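You operate a simulated robot arm through the tools that you are given. There is no shell and no other tool. Be economical: measure what you need, move in short steps, check, and stop when the job is done.

You run a simulated robot arm. Do the job below in one go: nothing can be reset, and whatever is moved stays where it is left.

## Task
Open the cistern valve, flush, and put the seat and lid down.

It is judged by the outcome, as a careful person would: the job done as asked, and still so three seconds after it is handed in. It fails if anything else is knocked over, pushed out of place, dropped, spilled or broken. Lids that push on must go on centred and level and be pressed home; caps that screw on are set level and turned clockwise until they are tight.

## Robot
A 6-joint arm with a two-finger parallel gripper, fixed in place. Base frame: the origin is at the foot of the arm, x ahead of it, y to its left, z up. Units: mm, degrees, N and s.
With the tool pointing down near the work surface it reaches from about 220 to 400 mm from the base axis. Its first joint turns from -66.0 to 66.0 degrees. Payload 2.9 kg.
The TCP is the grasp point between the finger pads, 30 mm short of the fingertips. In the tool frame z runs along the fingers and y along their closing line. Largest opening 110 mm; finger width 20, thickness 10; the body of the gripper, 48 by 112 mm, starts 55 mm behind the TCP.
Orientation is that of the tool frame in the base frame, as a unit quaternion [x, y, z, w]. With the fingers straight down and closing along the base's y, the tool's x points along the base's -x, its y along +y and its z along -z.

## Interface
- The arm moves only by the tool arm_command. Its argument "targets" is text: rows parted by semicolons, each of 7 numbers parted by spaces: the shift along the base's x, y, z in units of 50 mm (1.0 is 50 mm), then the turn, a rotation vector about the base's x, y, z in units of 4 degrees (1.0 is 4 degrees), then the closure, from 0 (fully open) to 1 (shut). In form: tx ty tz ax ay az jaw; .... A call has 1 to 20 rows; each row shifts and turns the commanded pose from where the row before left it. A call with a number of a shift or a turn outside -1 to 1 is refused whole. A row lasts 0.2 s, in which the tool goes at most 50 mm and 8.6 degrees; a call with a longer step from one row to the next is refused whole, and so is a gripper value outside its range. A pose out of reach is approached as far as the arm can. The call stops where the force on the tool passes 90 N (or 10 N more than at its start, if that is more) or the arm is blocked; 0.2 s more then pass. Each finger travels about 108 mm/s and halts on what it meets, pressing with about 35 N; the grip force reading is that of the motor and also rises with nothing between the fingers. The clock runs only during rows and for 0.2 s after the last one: add rows that do not move to give the fingers time. It gives the time, the measured TCP pose, the force on the tool (base axes), the opening and the grip force at its end, in the units of the frame above (readings bear some noise), with the torque about the TCP (base axes, N m) and any sound that the robot's microphone picked up.
- Cameras (640 x 400 px; columns grow to the right, rows downward): "scene" is fixed at [72.5, 443.7, 1361.7]; the picture's right is [-0.72, -0.70, 0.00], its down [-0.54, 0.55, -0.64] and it looks along [0.44, -0.46, -0.77] (base axes); focal length 225 px, centre (320, 200). "wrist" rides on the gripper at [72, 17, -103] in the tool frame; the picture's right is [-0.23, 0.97, 0.00], its down [-0.76, -0.18, -0.62] and it looks along [-0.61, -0.14, 0.78] (tool axes); focal length 222 px, centre (320, 200). There is no depth. A picture from a camera that has moved, and an enlarged one, comes with that camera's place and axes in the base frame and with its lens.
- camera(camera): a new picture of that camera. No time passes.
- close_up(camera, box): a new picture of the part [left, top, right, bottom] of that camera's present view, enlarged. No time passes.
- hand_in(): hands the job in; it is judged then, once.

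Work in short steps. Places have to be worked out from the pictures, the camera data and where the tool is seen: move nearer, look again, correct. Check each grasp and each placing, and mend what went wrong. You have 120 turns and 84 pictures in all, those below and enlarged ones among them. Open the gripper and draw the arm clear of the work before you hand the job in, unless the task says otherwise; then end with one line.

The tools are called after ">>>" as name(argument=value, ...) on one line, values as JSON. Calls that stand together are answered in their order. arm_command: Moves the arm, as the interface text tells. Its arguments: {"type":"object","properties":{"targets":{"type":"string"}},"required":["targets"]} The other tools are called the same way: camera (camera) takes a picture; close_up (camera, box) takes an enlarged picture of a part of a camera's view; hand_in () hands the job in.

At the start:

```text
time_s: 0.0
position: [376.8, 81.4, 1106.6]
tool_rot: [0.0, 1.0, 0.0, -0.001]
contact_force: [-0.2, 0.0, -0.2]
torque: [-0.01, -0.02, 0.04]
finger_gap: 109.8
finger_force: 0.1
```

scene: 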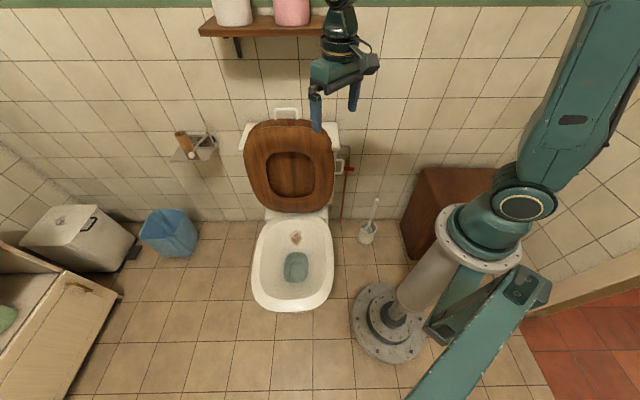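
wrist: 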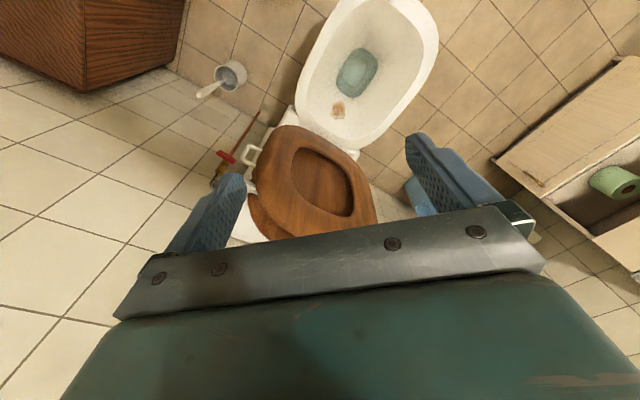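

I'll look closely at the toilet, the valve and the cistern before moving.

>>> close_up(camera="scene", box=[220, 90, 400, 230])

>>> close_up(camera="wrist", box=[180, 80, 400, 250])

```text
2.86 times, centred on (310, 160) of scene
camera zoom: at [72.5, 443.7, 1361.7], right [-0.72, -0.7, 0.0], down [-0.54, 0.55, -0.64], along [0.44, -0.46, -0.77], focal length 642 px, centre (349, 314)
```

zoom: 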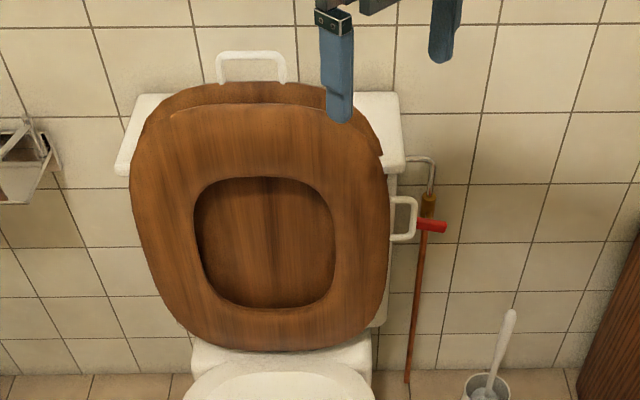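

```text
2.35 times, centred on (290, 165) of wrist
camera zoom: at [304.0, 98.4, 1207.9], right [0.23, 0.97, 0.0], down [0.76, -0.18, 0.62], along [0.61, -0.14, -0.78], focal length 523 px, centre (391, 282)
```

zoom: 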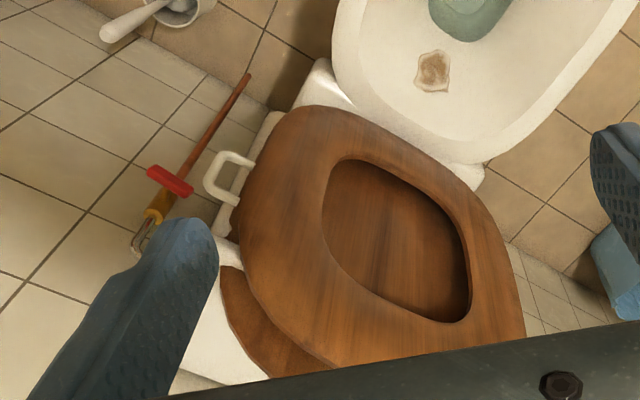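

Rough triangulation puts the red valve near (567,-282,560) and a seat-side handle near (509,-123,722). The wall is diagonal, facing (0.70,-0.72). I'll turn the tool about z towards the wall and look again.

>>> arm_command(targets="0 0 0 0 0 -1 0;0 0 0 0 0 -1 0;0 0 0 0 0 -1 0;0 0 0 0 0 -1 0;0 0 0 0 0 -1 0;0 0 0 0 0 -1 0;0 0 0 0 0 -1 0;0 0 0 0 0 -1 0;0 0 0 0 0 -1 0;0 0 0 0 0 -1 0;0 0 0 0 0 -1 0;0 0 0 0 0 -0.5 0;0 0 0 0 0 0 0")

>>> camera(camera="wrist")

```text
time_s: 2.8
position: [376.1, 80.9, 1105.1]
tool_rot: [0.391, 0.921, 0.0, 0.0]
contact_force: [-0.7, -0.7, -0.1]
torque: [0.01, -0.02, 0.02]
finger_gap: 110.0
finger_force: 0.1
```

```text
79 pictures are left
camera wrist: at [338.9, 145.0, 1207.8], right [0.86, 0.51, 0.0], down [0.4, -0.67, 0.62], along [0.32, -0.54, -0.78], focal length 222 px, centre (320, 200)
```

wrist: 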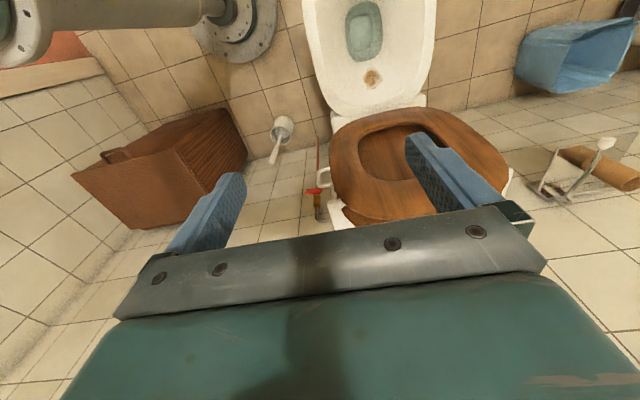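

The valve and pipe sit right of the cistern, but the cistern top is still hidden behind the lid. I'll move towards the wall and up a little to see over it.

>>> arm_command(targets="0.5 -0.5 0.5 0 0 0 0;0.5 -0.5 0.5 0 0 0 0;0.5 -0.5 0.5 0 0 0 0;0.5 -0.5 0.5 0 0 0 0;0 0 0 0 0 0 0;0 0 0 0 0 0 0")

>>> camera(camera="wrist")

>>> camera(camera="scene")

```text
time_s: 4.2
position: [476.9, -22.3, 1205.5]
tool_rot: [0.392, 0.92, 0.001, 0.001]
contact_force: [0.6, -0.7, 0.8]
torque: [-0.02, 0.02, -0.03]
finger_gap: 110.1
finger_force: 0.0
```

```text
78 pictures are left
camera wrist: at [439.0, 42.8, 1307.1], right [0.86, 0.51, 0.0], down [0.4, -0.67, 0.62], along [0.32, -0.53, -0.78], focal length 222 px, centre (320, 200)
```

wrist: 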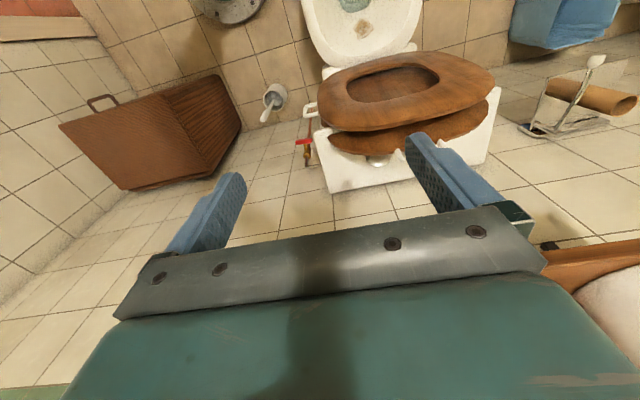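

```text
77 pictures are left
```

scene: 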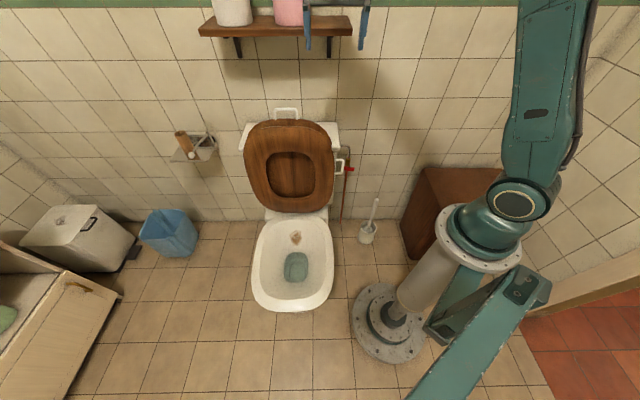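

The cistern top is now visible. I'll enlarge it.

>>> close_up(camera="wrist", box=[270, 40, 520, 210])

```text
2.35 times, centred on (395, 125) of wrist
camera zoom: at [439.0, 42.8, 1307.1], right [0.86, 0.51, 0.0], down [0.4, -0.67, 0.62], along [0.32, -0.53, -0.78], focal length 523 px, centre (144, 376)
```

zoom: 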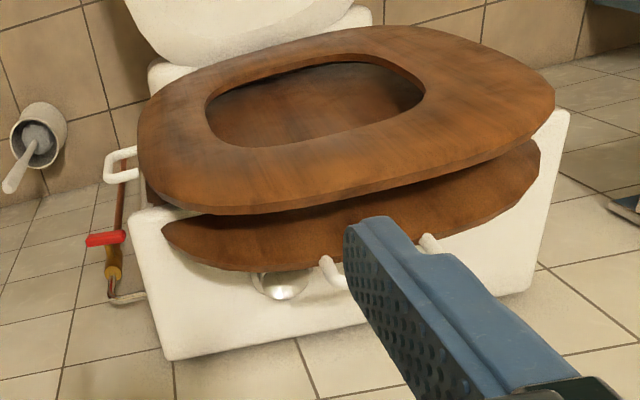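

The chrome flush button is on the cistern top behind the lid, near (719,-123,800), and the lid's own handle is near (688,-15,938). The valve lever sticks out horizontally near (558,-268,575). I'll turn the tool to point horizontally at the wall with the camera on its right side, staying to the right of the toilet.

>>> arm_command(targets="-0.05 -0.15 -0.24 -0.816 0.0115 0.577 0.5;-0.05 -0.15 -0.24 -0.816 0.0115 0.577 1;-0.05 -0.15 -0.24 -0.816 0.0115 0.577 1;-0.05 -0.15 -0.24 -0.816 0.0115 0.577 1;-0.05 -0.15 -0.24 -0.816 0.0115 0.577 1;-0.05 -0.15 -0.24 -0.816 0.0115 0.577 1;-0.05 -0.15 -0.24 -0.816 0.0115 0.577 1;-0.05 -0.15 -0.24 -0.816 0.0115 0.577 1;-0.05 -0.15 -0.24 -0.816 0.0115 0.577 1;-0.05 -0.15 -0.24 -0.816 0.0115 0.577 1;0 0 -0.24 -0.816 0.0115 0.577 1;0 0 -0.24 -0.816 0.0115 0.577 1;0 0 -0.24 -0.816 0.0115 0.577 1;0 0 -0.24 -0.816 0.0115 0.577 1;0 0 -0.24 -0.816 0.0115 0.577 1")

>>> camera(camera="scene")

```text
time_s: 7.4
position: [454.9, -90.8, 1032.0]
tool_rot: [0.071, 0.911, -0.377, 0.154]
contact_force: [-0.2, 0.7, -0.5]
torque: [0.01, 0.0, -0.03]
finger_gap: 0.4
finger_force: 35.1
out of reach, approached as far as the arm can: row 1
```

```text
75 pictures are left
```

scene: 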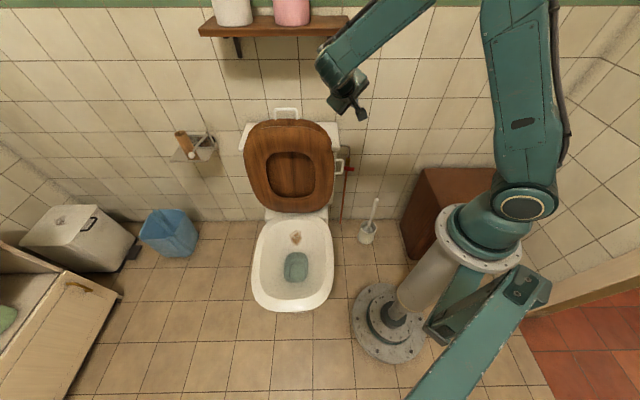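

Reached about as commanded, so I'll finish the turn while lowering further.

>>> arm_command(targets="0 -0.1 -0.2 -0.816 0.0115 0.577 1;0 -0.1 -0.2 -0.816 0.0115 0.577 1;0 -0.1 -0.2 -0.816 0.0115 0.577 1;0 -0.1 -0.2 -0.816 0.0115 0.577 1;0 -0.1 -0.2 -0.816 0.0115 0.577 1;0 -0.1 -0.2 -0.816 0.0115 0.577 1;0 -0.1 -0.2 -0.816 0.0115 0.577 1;0 -0.1 -0.2 -0.816 0.0115 0.577 1;0 -0.1 -0.2 -0.816 0.0115 0.577 1;0 -0.1 -0.2 -0.816 0.0115 0.577 1;0 -0.1 -0.2 -0.816 0.0115 0.577 1;0 -0.1 -0.2 -0.816 0.0115 0.577 1;0 -0.1 -0.2 -0.816 0.0115 0.577 1;0 -0.1 -0.2 -0.816 0.0115 0.577 1;0 0 0 -0.816 0.0115 0.577 1;0 0 0 0 0 0 1")

>>> camera(camera="wrist")

>>> camera(camera="scene")

```text
time_s: 10.8
position: [549.3, -168.5, 926.3]
tool_rot: [-0.267, 0.66, -0.651, 0.264]
contact_force: [-1.0, 0.9, 0.8]
torque: [0.02, 0.02, -0.03]
finger_gap: 0.0
finger_force: 34.4
out of reach, approached as far as the arm can: row 12, 13, 14, 15
```

```text
74 pictures are left
camera wrist: at [425.6, -143.8, 909.3], right [0.15, 0.17, -0.97], down [0.12, 0.98, 0.19], along [0.98, -0.14, 0.13], focal length 222 px, centre (320, 200)
```

wrist: 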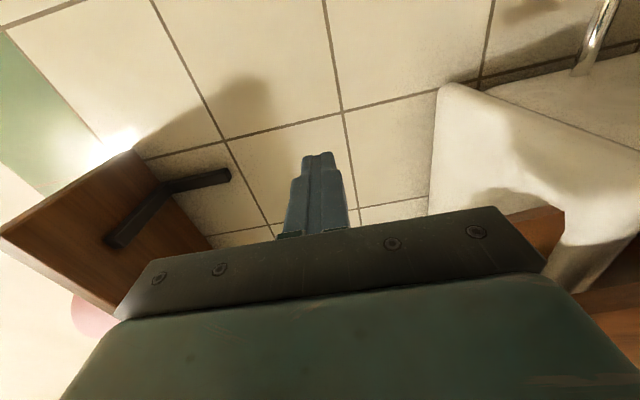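

```text
73 pictures are left
```

scene: 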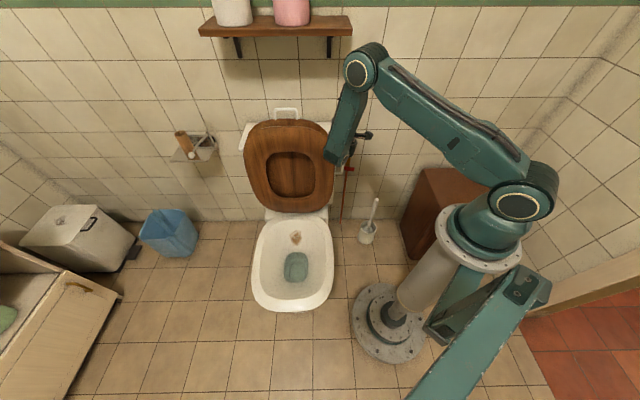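

The tool now points at the wall, but it couldn't get in that close and stopped at (549,-168,926). I'll test with a small move right and down.

>>> arm_command(targets="0 -0.3 -0.3 0 0 0 1;0 -0.3 -0.3 0 0 0 1;0 0 0 0 0 0 1")

```text
time_s: 11.6
position: [553.6, -199.0, 898.9]
tool_rot: [-0.265, 0.658, -0.653, 0.266]
contact_force: [0.3, -0.5, 0.1]
torque: [0.0, 0.04, 0.02]
finger_gap: 0.0
finger_force: 35.1
out of reach, approached as far as the arm can: row 1
```

The command follows the measured pose. The seat handle is below me, so I'll move right (-u) before descending.

>>> arm_command(targets="-0.2 -0.3 -0.3 0 0 0 1;-0.2 -0.3 -0.3 0 0 0 1;-0.2 -0.3 -0.3 0 0 0 1;-0.2 -0.3 -0.3 0 0 0 1;-0.2 -0.3 -0.3 0 0 0 1;0 0 0 0 0 0 1")

>>> camera(camera="scene")

>>> camera(camera="wrist")

```text
time_s: 13.0
position: [533.3, -284.8, 827.8]
tool_rot: [-0.266, 0.658, -0.652, 0.265]
contact_force: [0.1, 0.6, 0.6]
torque: [-0.01, 0.01, -0.03]
finger_gap: 0.0
finger_force: 35.1
out of reach, approached as far as the arm can: row 1, 2, 3, 4, 5
```

```text
72 pictures are left
```

scene: 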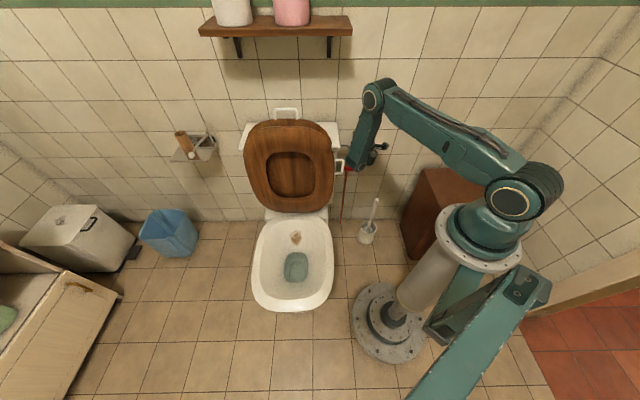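

```text
71 pictures are left
camera wrist: at [410.2, -261.0, 809.9], right [0.16, 0.17, -0.97], down [0.11, 0.98, 0.18], along [0.98, -0.14, 0.14], focal length 222 px, centre (320, 200)
```

wrist: 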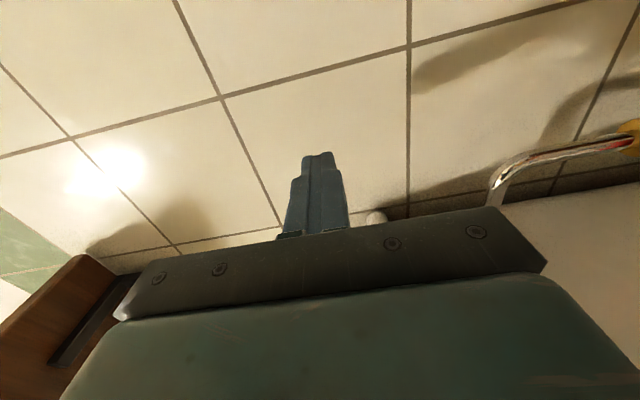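

The fold limit is pushing the tool towards the wall. I'll pitch it about 45° down, which suits pressing the lever anyway, and back off from the wall.

>>> arm_command(targets="-0.05 0.05 0 0.717 0.697 0 1;-0.05 0.05 0 0.717 0.697 0 1;-0.05 0.05 0 0.717 0.697 0 1;-0.05 0.05 0 0.717 0.697 0 1;-0.05 0.05 0 0.717 0.697 0 1;-0.05 0.05 0 0.717 0.697 0 1;-0.1 0.1 0 0.717 0.697 0 1;-0.1 0.1 0 0.717 0.697 0 1;-0.1 0.1 0 0.717 0.697 0 1;-0.1 0.1 0 0.717 0.697 0 1;-0.1 0.1 0 0.717 0.697 0 1;0 0 0 0 0 0 1")

>>> camera(camera="wrist")

>>> camera(camera="scene")

```text
time_s: 15.6
position: [494.6, -245.5, 827.9]
tool_rot: [-0.345, 0.854, -0.361, 0.146]
contact_force: [0.7, 0.2, 1.1]
torque: [0.0, 0.01, 0.01]
finger_gap: 0.0
finger_force: 34.9
```

```text
70 pictures are left
camera wrist: at [382.4, -233.7, 886.2], right [-0.31, 0.65, -0.7], down [0.32, 0.76, 0.56], along [0.89, -0.05, -0.44], focal length 222 px, centre (320, 200)
```

wrist: 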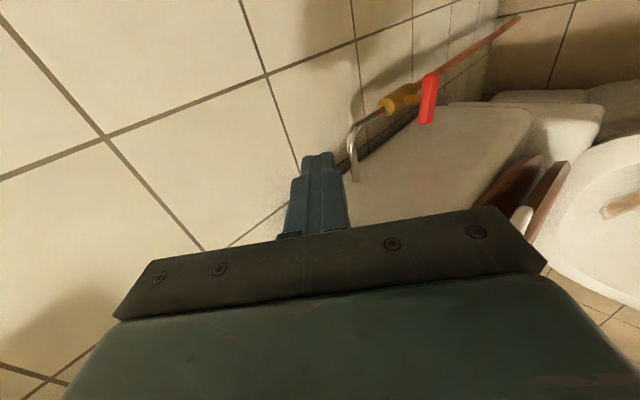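

```text
69 pictures are left
```

scene: 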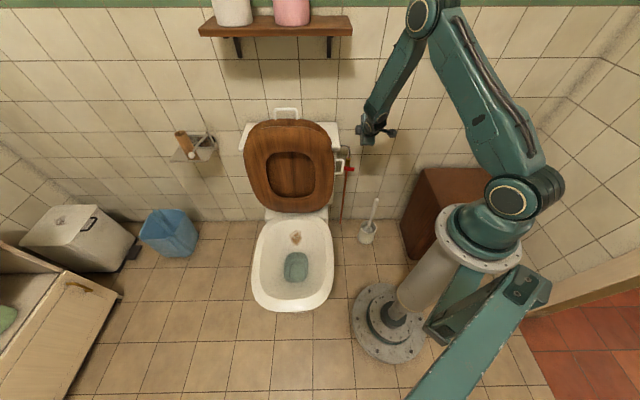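

The valve is clearly visible now. I'll enlarge it.

>>> close_up(camera="wrist", box=[330, 40, 490, 190])

>>> close_up(camera="scene", box=[320, 130, 400, 190])

```text
2.67 times, centred on (410, 115) of wrist
camera zoom: at [382.4, -233.7, 886.2], right [-0.31, 0.65, -0.7], down [0.32, 0.76, 0.56], along [0.89, -0.05, -0.44], focal length 592 px, centre (80, 427)
```

zoom: 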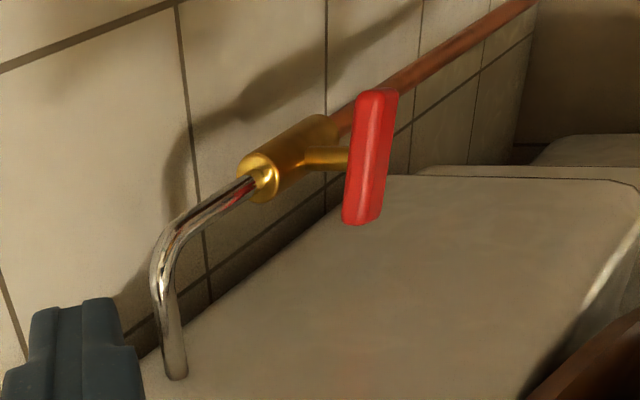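

```text
6.67 times, centred on (360, 160) of scene
camera zoom: at [72.5, 443.7, 1361.7], right [-0.72, -0.7, 0.0], down [-0.54, 0.55, -0.64], along [0.44, -0.46, -0.77], focal length 1498 px, centre (53, 467)
```

zoom: 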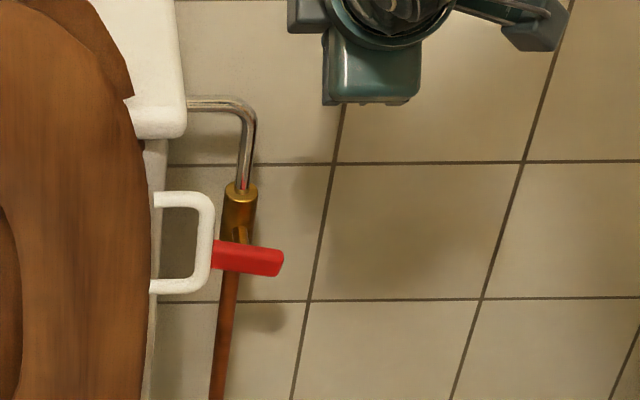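

The valve has a red T-bar about 65 mm long, centred near (550,-258,597). It sits across the pipe, tilted about 20° right-end-down, and its stem points out from the wall. I plan to grip it head-on and turn it, so I'll descend first, staying right of the seat handle.

>>> arm_command(targets="-0.1 0.1 -0.6 0 0 0 1;-0.1 0.1 -0.6 0 0 0 1;-0.1 0.1 -0.6 0 0 0 1;-0.1 0.1 -0.6 0 0 0 1;0 0 -0.6 0 0 0 1;0 0 -0.6 0 0 0 1;0 0 0 0 0 0 1")

>>> camera(camera="wrist")

>>> camera(camera="scene")

```text
time_s: 17.2
position: [475.3, -224.7, 647.7]
tool_rot: [-0.345, 0.854, -0.361, 0.146]
contact_force: [0.8, 0.1, 0.3]
torque: [0.01, -0.01, 0.05]
finger_gap: 0.0
finger_force: 35.2
```

```text
66 pictures are left
camera wrist: at [362.7, -213.3, 706.7], right [-0.31, 0.65, -0.7], down [0.32, 0.76, 0.56], along [0.9, -0.05, -0.44], focal length 222 px, centre (320, 200)
```

wrist: 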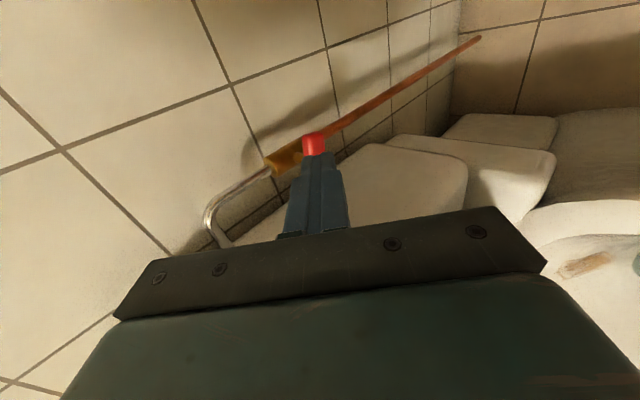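

```text
65 pictures are left
```

scene: 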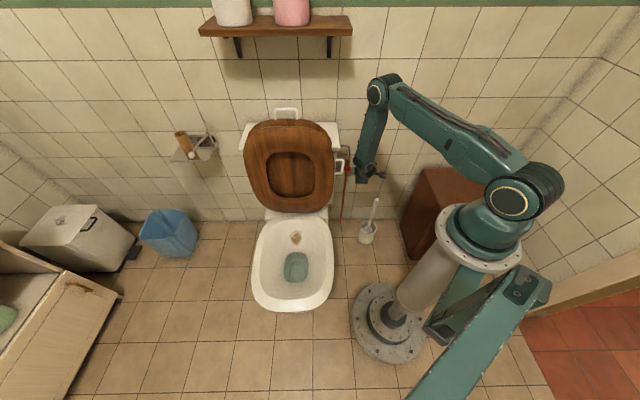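

Now I'll level the tool back towards horizontal at this height and see how far it can go.

>>> arm_command(targets="-0.05 0.05 0 -0.717 -0.697 0 1;-0.05 0.05 0 -0.717 -0.697 0 1;-0.05 0.05 0 -0.717 -0.697 0 1;-0.05 0.05 0 -0.717 -0.697 0 1;-0.05 0.05 0 -0.717 -0.697 0 1;-0.05 0.05 0 -0.717 -0.697 0 1;0 0 0 0 0 0 1")

>>> camera(camera="wrist")

```text
time_s: 18.8
position: [458.7, -209.6, 647.0]
tool_rot: [-0.307, 0.76, -0.531, 0.216]
contact_force: [0.0, 0.0, -0.8]
torque: [-0.01, -0.01, 0.0]
finger_gap: 0.0
finger_force: 35.5
```

```text
64 pictures are left
camera wrist: at [335.3, -186.6, 665.9], right [-0.07, 0.4, -0.91], down [0.18, 0.91, 0.38], along [0.98, -0.14, -0.13], focal length 222 px, centre (320, 200)
```

wrist: 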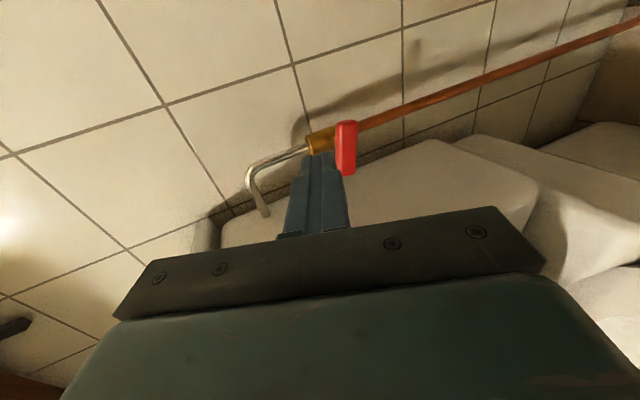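

That pose is in reach, so I'll continue to horizontal.

>>> arm_command(targets="0 0 0 -0.717 -0.697 0 1;0 0 0 -0.717 -0.697 0 1;0 0 0 -0.717 -0.697 0 1;0 0 0 -0.717 -0.697 0 1;0 0 0 -0.717 -0.697 0 1;0 0 0 0 0 0 0.5;0 0 0 0 0 0 0.5;0 0 0 0 0 0 0.5")

>>> close_up(camera="wrist", box=[220, 60, 480, 240])

>>> close_up(camera="scene", box=[310, 110, 420, 210])

```text
time_s: 20.6
position: [512.8, -223.5, 624.3]
tool_rot: [-0.265, 0.657, -0.654, 0.266]
contact_force: [1.2, -0.1, -0.7]
torque: [-0.04, 0.0, 0.02]
finger_gap: 55.3
finger_force: 0.1
out of reach, approached as far as the arm can: row 2, 3, 4, 5
```

```text
2.22 times, centred on (350, 150) of wrist
camera zoom: at [389.2, -198.9, 607.2], right [0.16, 0.16, -0.97], down [0.11, 0.98, 0.18], along [0.98, -0.14, 0.14], focal length 494 px, centre (253, 311)
```

zoom: 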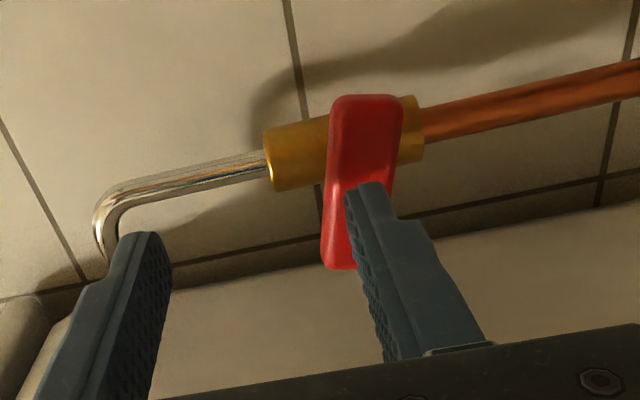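

```text
4.00 times, centred on (365, 160) of scene
camera zoom: at [72.5, 443.7, 1361.7], right [-0.72, -0.7, 0.0], down [-0.54, 0.55, -0.64], along [0.44, -0.46, -0.77], focal length 899 px, centre (140, 360)
```

zoom: 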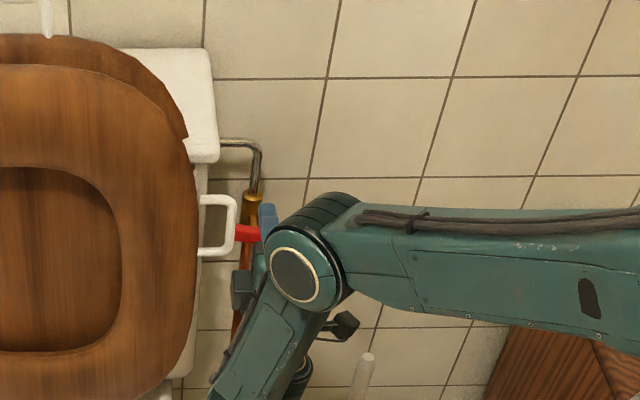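

The elbow has come down close, so I'll check the whole scene for clearance to the brush.

>>> camera(camera="scene")

```text
61 pictures are left
```

scene: 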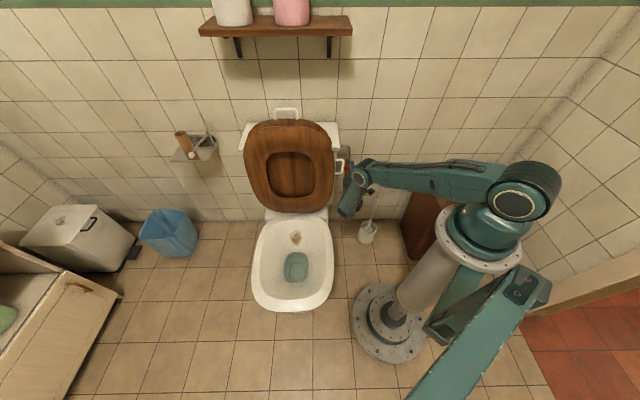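

The TCP is at u≈212, w≈513, z=624, and the bar's centre is at u≈214, w≈566, z≈592 with about 15° of tilt. I'll roll to match, lower by 32 mm and open wider, staying back from the bar for now.

>>> arm_command(targets="0 0 -0.16 0.697 -0.717 0 0.4;0 0 -0.16 0.697 -0.717 0 0.4;0 0 -0.16 0.697 -0.717 0 0.4;0 0 -0.16 0.697 -0.717 0 0.4;0 0 0 0 0 0 0.4")

>>> close_up(camera="wrist", box=[220, 60, 480, 240])

```text
time_s: 21.8
position: [511.6, -224.2, 606.0]
tool_rot: [-0.171, 0.688, -0.61, 0.354]
contact_force: [0.1, 0.0, -1.0]
torque: [0.0, -0.05, 0.0]
finger_gap: 66.2
finger_force: 0.1
out of reach, approached as far as the arm can: row 3, 4
```

```text
2.22 times, centred on (350, 150) of wrist
camera zoom: at [393.2, -194.1, 568.2], right [0.35, 0.35, -0.87], down [0.06, 0.92, 0.39], along [0.94, -0.18, 0.3], focal length 494 px, centre (253, 311)
```

zoom: 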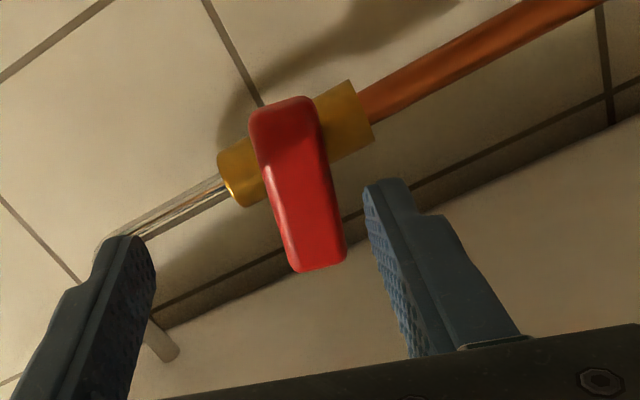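

The bar sits between the fingers but about 17 mm low, and I've rolled roughly 4° too far. I'll move in 25 mm, 16 mm lower and 4 mm right, and take out the extra roll.

>>> arm_command(targets="0.15 -0.21 -0.16 -0.697 0.717 0 0.4;0.15 -0.21 -0.16 0 0 0 0.4;0 0 0 0 0 0 0.4")

>>> close_up(camera="wrist", box=[220, 60, 480, 240])

```text
time_s: 22.6
position: [527.1, -244.8, 605.4]
tool_rot: [-0.195, 0.682, -0.621, 0.333]
contact_force: [-0.3, -0.6, -0.2]
torque: [0.0, 0.02, -0.02]
finger_gap: 65.8
finger_force: 0.2
out of reach, approached as far as the arm can: row 1, 2
```

```text
2.22 times, centred on (350, 150) of wrist
camera zoom: at [405.9, -217.1, 572.5], right [0.3, 0.3, -0.9], down [0.07, 0.94, 0.34], along [0.95, -0.17, 0.26], focal length 494 px, centre (253, 311)
```

zoom: 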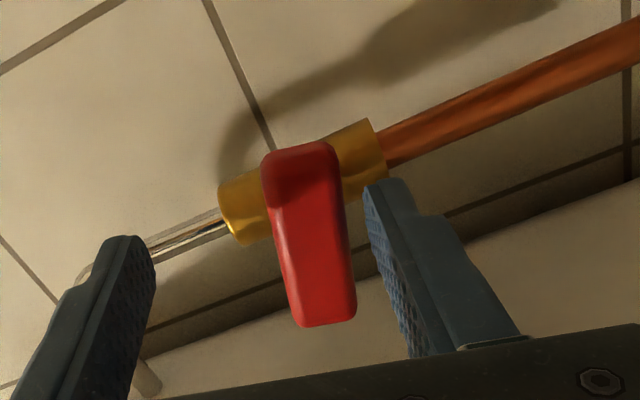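

The height won't go below about 605, but the bar is already between the fingers. I'll move 12 mm further in and close on it.

>>> arm_command(targets="0.16 -0.18 -0.04 0 0 0 0.4;0 0 0 0 0 0 0.6;0 0 0 0 0 0 0.8;0 0 0 0 0 0 1;0 0 0 0 0 0 1")

>>> close_up(camera="wrist", box=[220, 60, 480, 240])

```text
time_s: 23.8
position: [529.6, -251.8, 593.8]
tool_rot: [-0.196, 0.691, -0.612, 0.331]
contact_force: [27.4, -4.2, -68.7]
torque: [-0.09, 0.93, -0.34]
finger_gap: 33.9
finger_force: 34.9
```

```text
2.22 times, centred on (350, 150) of wrist
camera zoom: at [409.5, -224.0, 564.0], right [0.29, 0.32, -0.9], down [0.08, 0.93, 0.36], along [0.95, -0.17, 0.24], focal length 494 px, centre (253, 311)
```

zoom: 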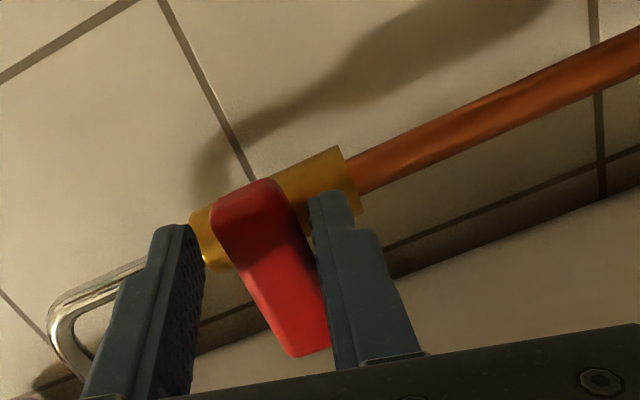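

Closing on the bar already turned it counter-clockwise a little, and the tool was pulled down 12 mm. I'll relieve that by lowering, then turn counter-clockwise gently.

>>> arm_command(targets="0 0 -0.2 -0.697 0.717 0 1;0 0 0 -0.697 0.717 0 1;0 0 0 -0.697 0.717 0 1;0 0 0 -0.697 0.717 0 1;0 0 0 -0.697 0.717 0 1")

>>> close_up(camera="wrist", box=[220, 60, 480, 240])

```text
time_s: 25.0
position: [528.4, -250.7, 591.9]
tool_rot: [0.316, -0.648, 0.657, -0.223]
contact_force: [25.1, 19.4, -74.4]
torque: [1.56, -0.16, 0.54]
finger_gap: 26.0
finger_force: 34.2
out of reach, approached as far as the arm can: row 1
```

```text
2.22 times, centred on (350, 150) of wrist
camera zoom: at [404.6, -228.9, 586.5], right [0.05, 0.1, -0.99], down [0.12, 0.99, 0.11], along [0.99, -0.12, 0.04], focal length 494 px, centre (253, 311)
```

zoom: 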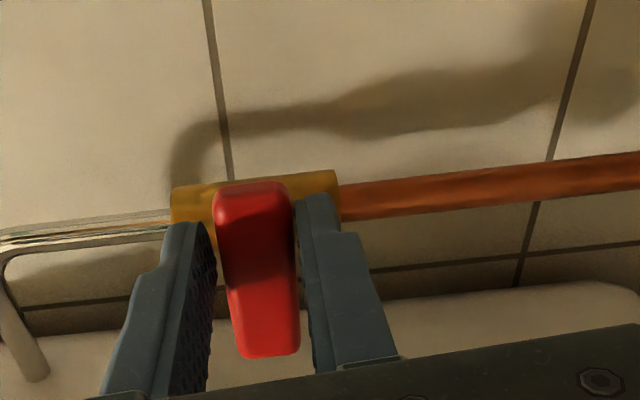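

The jaws are now flush on the bar (26 mm), and it is turning with the tool. The vertical load is from the reach limit, so I'll pitch the tool slightly down to relieve it.

>>> arm_command(targets="0 0 -0.05 0.717 0.697 0 1;0 0 -0.05 0.717 0.697 0 1;0 0 -0.05 0.717 0.697 0 1;0 0 0 0 0 0 1")

```text
time_s: 26.0
position: [531.5, -254.1, 593.9]
tool_rot: [-0.343, 0.701, -0.594, 0.195]
contact_force: [-21.0, 36.0, -7.9]
torque: [0.76, -0.7, -0.05]
finger_gap: 26.4
finger_force: 45.1
```

That eased it. I'm now pressing slightly towards the wall, so I'll back off 8 mm and continue counter-clockwise.

>>> arm_command(targets="-0.11 0.115 0 -0.697 0.717 0 1;0 0 0.01 -0.697 0.717 0 1;0 0 0.01 -0.697 0.717 0 1;0 0 0.01 -0.697 0.717 0 1;0 0 0.01 -0.697 0.717 0 1")

>>> close_up(camera="wrist", box=[220, 60, 480, 240])

```text
time_s: 27.2
position: [526.6, -247.9, 595.4]
tool_rot: [-0.434, 0.644, -0.626, 0.066]
contact_force: [6.2, -2.9, -32.0]
torque: [1.36, -0.65, 0.36]
finger_gap: 35.6
finger_force: 44.8
```

```text
2.22 times, centred on (350, 150) of wrist
camera zoom: at [409.7, -220.0, 634.8], right [-0.33, -0.01, -0.95], down [0.16, 0.98, -0.07], along [0.93, -0.17, -0.32], focal length 494 px, centre (253, 311)
```

zoom: 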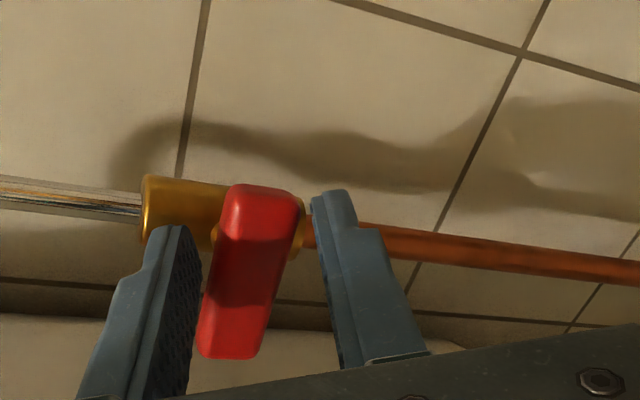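

At about 0° the bar stopped following and the jaws slipped round it, so counter-clockwise looks like the closed stop. I'll test clockwise.

>>> arm_command(targets="0 0 0 0.697 -0.717 0 1;0 0 0 0.697 -0.717 0 1;0 0 0 0.697 -0.717 0 1;0 0 0 0.697 -0.717 0 1;0 0 0 0.697 -0.717 0 1;0 0 0 0.697 -0.717 0 1;0 0 0 0.697 -0.717 0 1;0 0 0 0.697 -0.717 0 1;0 0 0 0.697 -0.717 0 1")

>>> close_up(camera="wrist", box=[220, 60, 480, 240])

```text
time_s: 29.2
position: [522.1, -249.3, 593.7]
tool_rot: [-0.257, 0.736, -0.554, 0.291]
contact_force: [3.2, -21.3, -46.2]
torque: [-0.22, 1.02, -0.63]
finger_gap: 23.5
finger_force: 44.6
```

```text
2.22 times, centred on (350, 150) of wrist
camera zoom: at [397.4, -227.3, 588.2], right [0.1, 0.41, -0.91], down [0.1, 0.9, 0.42], along [0.99, -0.13, 0.05], focal length 494 px, centre (253, 311)
```

zoom: 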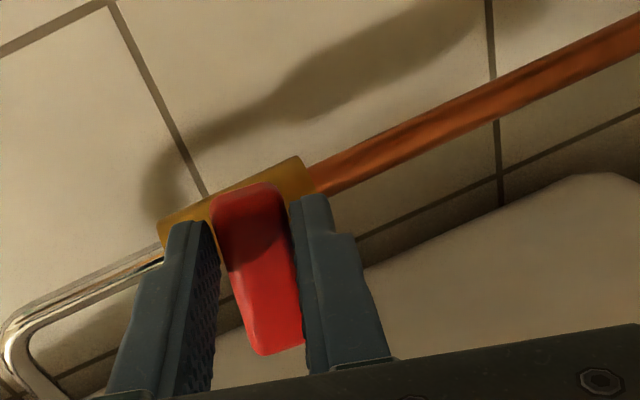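

The bar follows clockwise smoothly and is back to about -14°. I'll continue clockwise, lowering slightly to follow the pivot.

>>> arm_command(targets="0 0 -0.03 0.697 -0.717 0 1;0 0 -0.03 0.697 -0.717 0 1;0 0 -0.03 0.697 -0.717 0 1;0 0 -0.03 0.697 -0.717 0 1;0 0 -0.03 0.697 -0.717 0 1;0 0 -0.03 0.697 -0.717 0 1")

>>> close_up(camera="wrist", box=[220, 60, 480, 240])

```text
time_s: 30.6
position: [522.9, -249.9, 585.9]
tool_rot: [-0.128, 0.755, -0.478, 0.431]
contact_force: [-30.2, 5.6, -9.5]
torque: [0.34, 0.51, -1.32]
finger_gap: 23.3
finger_force: 45.1
```

```text
2.22 times, centred on (350, 150) of wrist
camera zoom: at [403.5, -220.8, 550.5], right [0.35, 0.64, -0.69], down [-0.07, 0.75, 0.66], along [0.93, -0.19, 0.3], focal length 494 px, centre (253, 311)
```

zoom: 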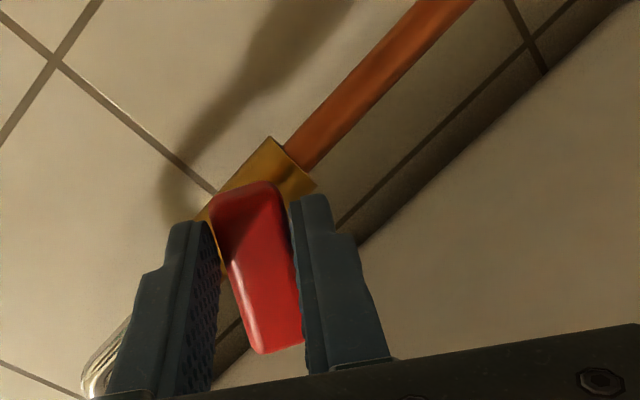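

It follows clockwise freely, now about -38°. Continuing.

>>> arm_command(targets="-0.03 0.04 -0.01 0.697 -0.717 0 1;0.01 0.01 -0.01 0.697 -0.717 0 1;0.01 0.01 -0.01 0.697 -0.717 0 1;0.01 0.01 -0.01 0.697 -0.717 0 1;0.01 0.01 -0.01 0.697 -0.717 0 1;0.01 0.01 0 0.697 -0.717 0 1")

>>> close_up(camera="wrist", box=[220, 60, 480, 240])

```text
time_s: 32.0
position: [524.0, -244.2, 582.8]
tool_rot: [0.013, 0.744, -0.376, 0.552]
contact_force: [-0.8, -8.6, -36.9]
torque: [0.47, 1.02, -0.54]
finger_gap: 23.2
finger_force: 45.2
```

```text
2.22 times, centred on (350, 150) of wrist
camera zoom: at [420.1, -201.6, 522.9], right [0.51, 0.79, -0.34], down [-0.29, 0.53, 0.8], along [0.81, -0.31, 0.5], focal length 494 px, centre (253, 311)
```

zoom: 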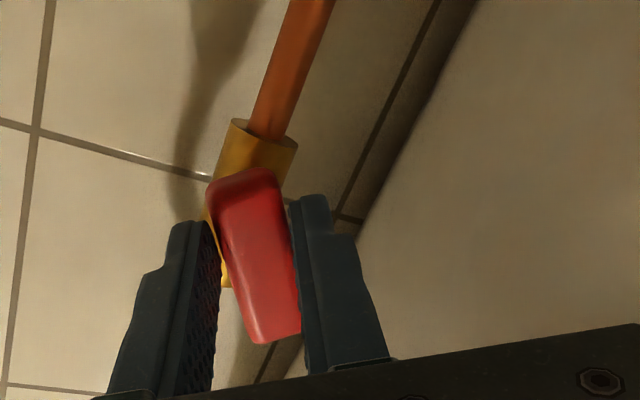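

Now at about -62° and still following with no stop. Continuing the last 25–30°.

>>> arm_command(targets="0.01 0.01 -0.03 0.697 -0.717 0 1;0.01 0.01 -0.02 0.697 -0.717 0 1;0.01 0.01 -0.01 0.697 -0.717 0 1;0.01 0.01 0 0.697 -0.717 0 1;0.01 0.01 0 0.697 -0.717 0 1;0.01 0.01 0 0.697 -0.717 0 1")

>>> close_up(camera="wrist", box=[220, 60, 480, 240])

```text
time_s: 33.4
position: [527.1, -240.5, 583.5]
tool_rot: [0.149, 0.702, -0.256, 0.647]
contact_force: [-4.8, 9.7, -40.8]
torque: [0.65, 1.1, -0.19]
finger_gap: 22.8
finger_force: 45.6
out of reach, approached as far as the arm can: row 6
```

```text
2.22 times, centred on (350, 150) of wrist
camera zoom: at [442.3, -178.3, 510.8], right [0.55, 0.83, 0.06], down [-0.53, 0.29, 0.8], along [0.65, -0.47, 0.6], focal length 494 px, centre (253, 311)
```

zoom: 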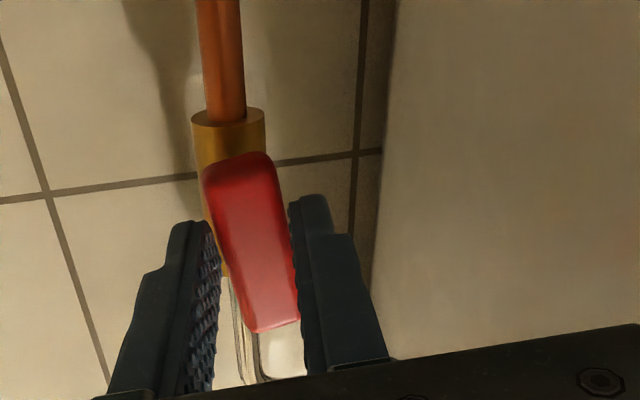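

The bar is about 8° short of parallel to the pipe. I'll turn a bit further and feel for the stop.

>>> arm_command(targets="0.02 0.0 0 0.697 -0.717 0 1;0.02 0.0 0 0.697 -0.717 0 1;0.02 0 0 0.697 -0.717 0 1;0 0 0 0 0 0 1")

>>> close_up(camera="wrist", box=[220, 60, 480, 240])

```text
time_s: 34.4
position: [532.7, -241.7, 596.9]
tool_rot: [0.214, 0.669, -0.195, 0.684]
contact_force: [-7.4, 31.1, -36.5]
torque: [-0.33, 1.34, 0.18]
finger_gap: 24.1
finger_force: 45.5
out of reach, approached as far as the arm can: row 1, 2, 3
```

```text
2.22 times, centred on (350, 150) of wrist
camera zoom: at [457.3, -169.7, 522.0], right [0.53, 0.81, 0.26], down [-0.64, 0.18, 0.75], along [0.56, -0.56, 0.61], focal length 494 px, centre (253, 311)
```

zoom: 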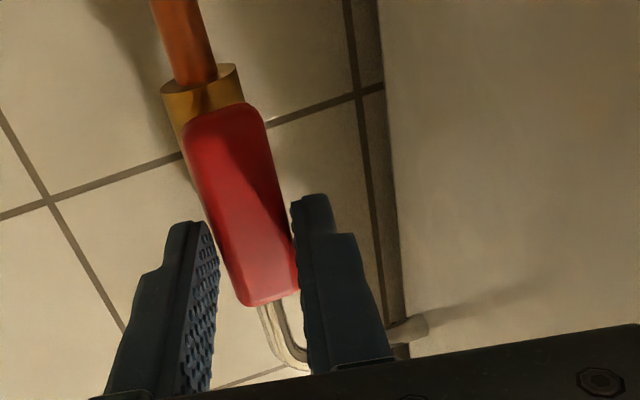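

The bar is now parallel to the pipe and resisting further turn, so it's open. I'll release slightly and back straight out from the wall.

>>> arm_command(targets="0 0 0 0 0 0 0.6;0 0 0 0 0 0 0.6;-0.2 0.2 0.1 0 0 0 0.6;-0.2 0.2 0.2 0 0 0 0.6;-0.2 0.2 0.2 0 0 0 0.6;0 0 0 0 0 0 0.6")

>>> camera(camera="wrist")

>>> close_up(camera="scene", box=[220, 70, 460, 240])

```text
time_s: 35.8
position: [521.4, -222.0, 619.4]
tool_rot: [0.213, 0.661, -0.197, 0.692]
contact_force: [-0.7, -0.1, 0.0]
torque: [0.01, 0.03, 0.02]
finger_gap: 44.0
finger_force: 0.0
out of reach, approached as far as the arm can: row 5
```

```text
50 pictures are left
camera wrist: at [448.9, -150.4, 542.6], right [0.53, 0.81, 0.26], down [-0.65, 0.19, 0.73], along [0.54, -0.56, 0.63], focal length 222 px, centre (320, 200)
```

wrist: 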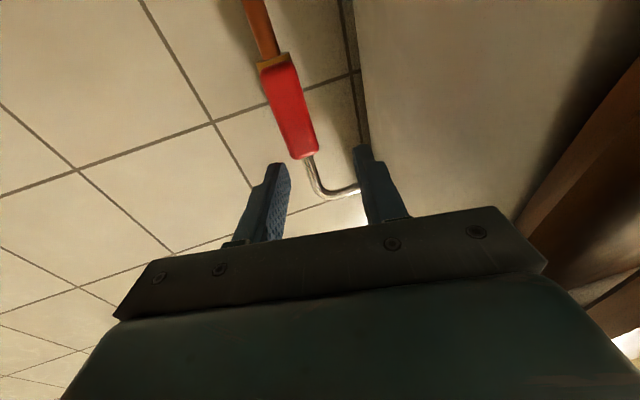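

```text
2.35 times, centred on (340, 155) of scene
camera zoom: at [72.5, 443.7, 1361.7], right [-0.72, -0.7, 0.0], down [-0.54, 0.55, -0.64], along [0.44, -0.46, -0.77], focal length 529 px, centre (273, 306)
```

zoom: 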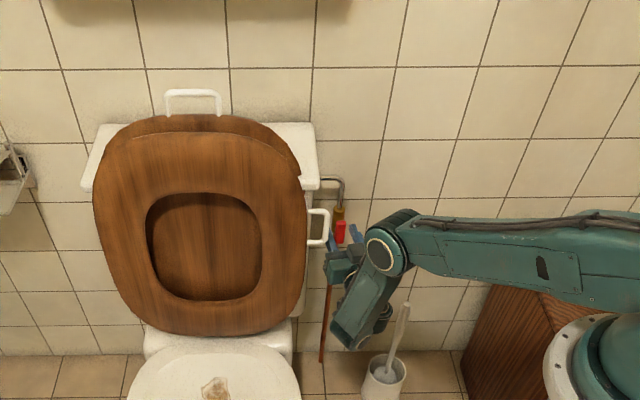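

The valve lever is parallel to the pipe, so it's open. Pressing the button with the lid leaning just in front of it would be cramped, so I'll lower the seat and then the lid first and flush afterwards, which also lets the cistern fill. First I'll shift right, clear of the seat handle, then pitch down 45°.

>>> arm_command(targets="-0.25 -0.24 0 0 0 0 0.6;-0.25 -0.24 0 0 0 0 0.6;-0.25 -0.24 0 0 0 0 0.6;-0.25 -0.24 0 0 0 0 0.6;-0.07 0.07 0.1 0.717 0.697 0 0.6;-0.07 0.07 0.1 0.717 0.697 0 0.6;-0.07 0.07 0.1 0.717 0.697 0 0.6;-0.07 0.07 0.1 0.717 0.697 0 0.6;-0.07 0.07 0.1 0.717 0.697 0 0.6;-0.07 0.07 0.1 0.717 0.697 0 0.6;-0.07 0.07 0.1 0.717 0.697 0 0.6;-0.07 0.07 0.1 0.717 0.697 0 0.6;-0.07 0.07 0.1 0.717 0.697 0 0.6;-0.07 0.07 0.1 0.717 0.697 0 0.6;-0.07 0.07 0.1 0.717 0.697 0 0.6")

>>> camera(camera="scene")

```text
time_s: 39.0
position: [449.7, -239.0, 665.6]
tool_rot: [0.332, 0.847, -0.06, 0.41]
contact_force: [0.0, -0.1, -0.9]
torque: [0.01, -0.01, 0.01]
finger_gap: 44.1
finger_force: 0.0
out of reach, approached as far as the arm can: row 1, 2, 3, 4
```

```text
48 pictures are left
```

scene: 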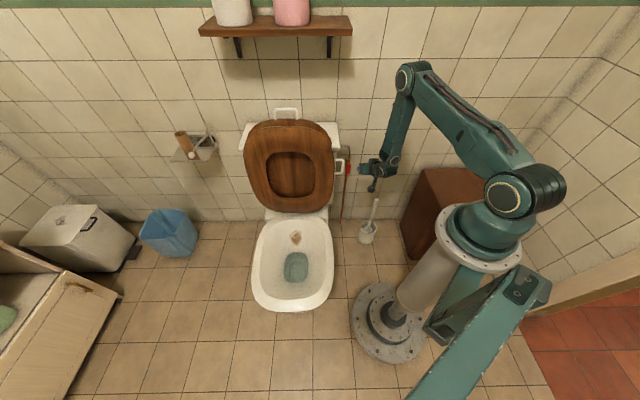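

Clear of everything. I'll roll about 92° so the fingers open in the vertical plane, which puts the slim side of the gripper towards the seat, and rise beside the seat handle.

>>> arm_command(targets="-0.02 0.055 0.075 -0.607 0.525 0.605 0.6;-0.02 0.055 0.075 -0.607 0.525 0.605 0.6;-0.02 0.055 0.075 -0.607 0.525 0.605 0.6;-0.02 0.055 0.075 -0.607 0.525 0.605 0.6;-0.02 0.055 0.075 -0.607 0.525 0.605 0.6;-0.02 0.055 0.075 -0.607 0.525 0.605 0.6;-0.02 0.055 0.075 -0.607 0.525 0.605 0.6;-0.02 0.055 0.075 -0.607 0.525 0.605 0.6;-0.02 0.055 0.075 -0.607 0.525 0.605 0.6;-0.02 0.055 0.075 -0.607 0.525 0.605 0.6;-0.02 0.055 0.075 -0.607 0.525 0.605 0.6;-0.02 0.055 0.075 -0.607 0.525 0.605 0.6;-0.02 0.055 0.075 -0.607 0.525 0.605 0.6;-0.02 0.055 0.075 -0.607 0.525 0.605 0.6;-0.02 0.055 0.075 -0.607 0.525 0.605 0.6;-0.02 0.055 0.075 -0.607 0.525 0.605 0.6;-0.02 0.055 0.075 -0.607 0.525 0.605 0.6;-0.02 0.055 0.075 -0.607 0.525 0.605 0.6;-0.02 0.055 0.075 -0.607 0.525 0.605 0.6;-0.02 0.055 0.075 -0.607 0.525 0.605 0.6")

>>> arm_command(targets="0 0 0 -0.607 0.525 0.605 0;0 0 0 -0.607 0.525 0.605 0;0 0 0 -0.607 0.525 0.605 0;0 0 0 0 0 0 0")

>>> camera(camera="wrist")

>>> close_up(camera="scene", box=[300, 90, 460, 210])

```text
time_s: 43.2
position: [430.0, -183.3, 743.9]
tool_rot: [-0.256, 0.89, -0.33, 0.182]
contact_force: [-0.2, 0.8, -0.4]
torque: [0.0, 0.02, -0.01]
finger_gap: 44.2
finger_force: 0.2
```

```text
time_s: 44.2
position: [429.5, -184.3, 743.7]
tool_rot: [-0.341, 0.858, -0.359, 0.137]
contact_force: [-0.3, 0.0, 0.0]
torque: [0.02, 0.01, 0.01]
finger_gap: 110.1
finger_force: 0.0
```

```text
47 pictures are left
camera wrist: at [319.3, -171.0, 804.0], right [-0.31, 0.65, -0.69], down [0.34, 0.76, 0.56], along [0.89, -0.07, -0.46], focal length 222 px, centre (320, 200)
```

wrist: 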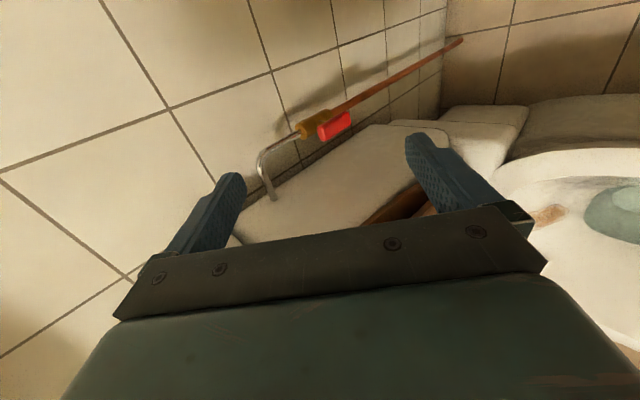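

```text
3.33 times, centred on (380, 150) of scene
camera zoom: at [72.5, 443.7, 1361.7], right [-0.72, -0.7, 0.0], down [-0.54, 0.55, -0.64], along [0.44, -0.46, -0.77], focal length 749 px, centre (120, 367)
```

zoom: 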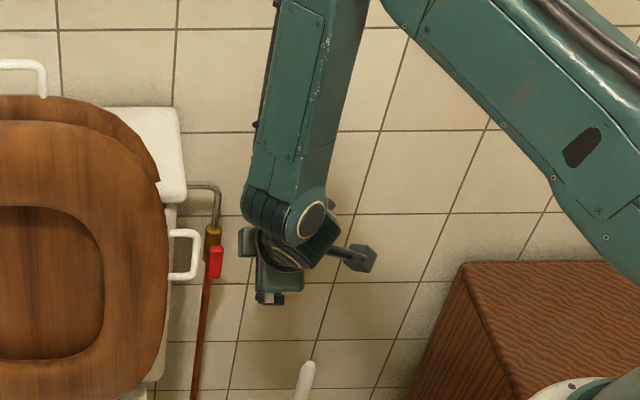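

The lever is clearly parallel to the pipe. The seat's loop handle has its outer bar near u≈266, w≈439, z≈725. I'll slide left with the jaws open so the bar comes between the fingers, one behind and one in front.

>>> arm_command(targets="0.1 -0.1 -0.38 0 0 0 0;0.38 0.37 0 0 0 0 0;0.38 0.37 0 0 0 0 0;0.2 0.19 0 0 0 0 0;0 0 0 0 0 0 0")

>>> close_up(camera="scene", box=[300, 120, 400, 200])

>>> camera(camera="wrist")

```text
time_s: 45.4
position: [483.9, -142.8, 723.4]
tool_rot: [-0.34, 0.859, -0.358, 0.136]
contact_force: [0.6, 0.9, 0.2]
torque: [-0.03, -0.01, 0.01]
finger_gap: 109.9
finger_force: 0.0
```

```text
5.00 times, centred on (350, 160) of scene
camera zoom: at [72.5, 443.8, 1361.7], right [-0.72, -0.7, 0.0], down [-0.54, 0.55, -0.64], along [0.44, -0.46, -0.77], focal length 1123 px, centre (170, 400)
```

zoom: 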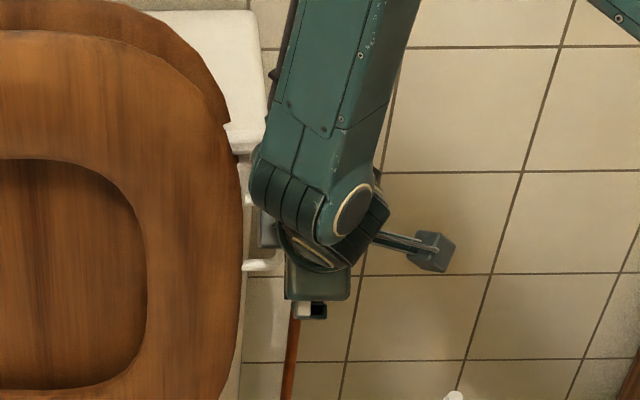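

```text
44 pictures are left
camera wrist: at [372.3, -129.6, 783.6], right [-0.31, 0.65, -0.69], down [0.35, 0.75, 0.56], along [0.89, -0.07, -0.46], focal length 222 px, centre (320, 200)
```

wrist: 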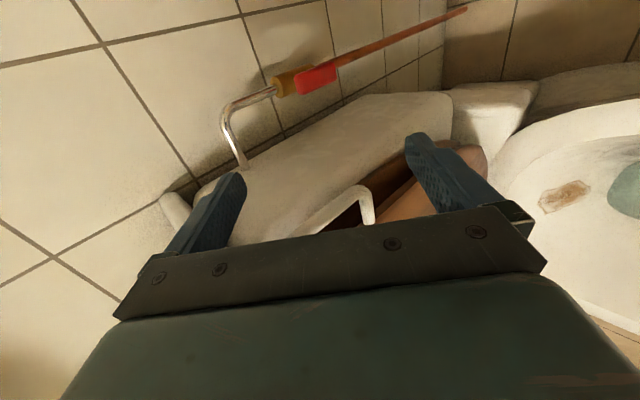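

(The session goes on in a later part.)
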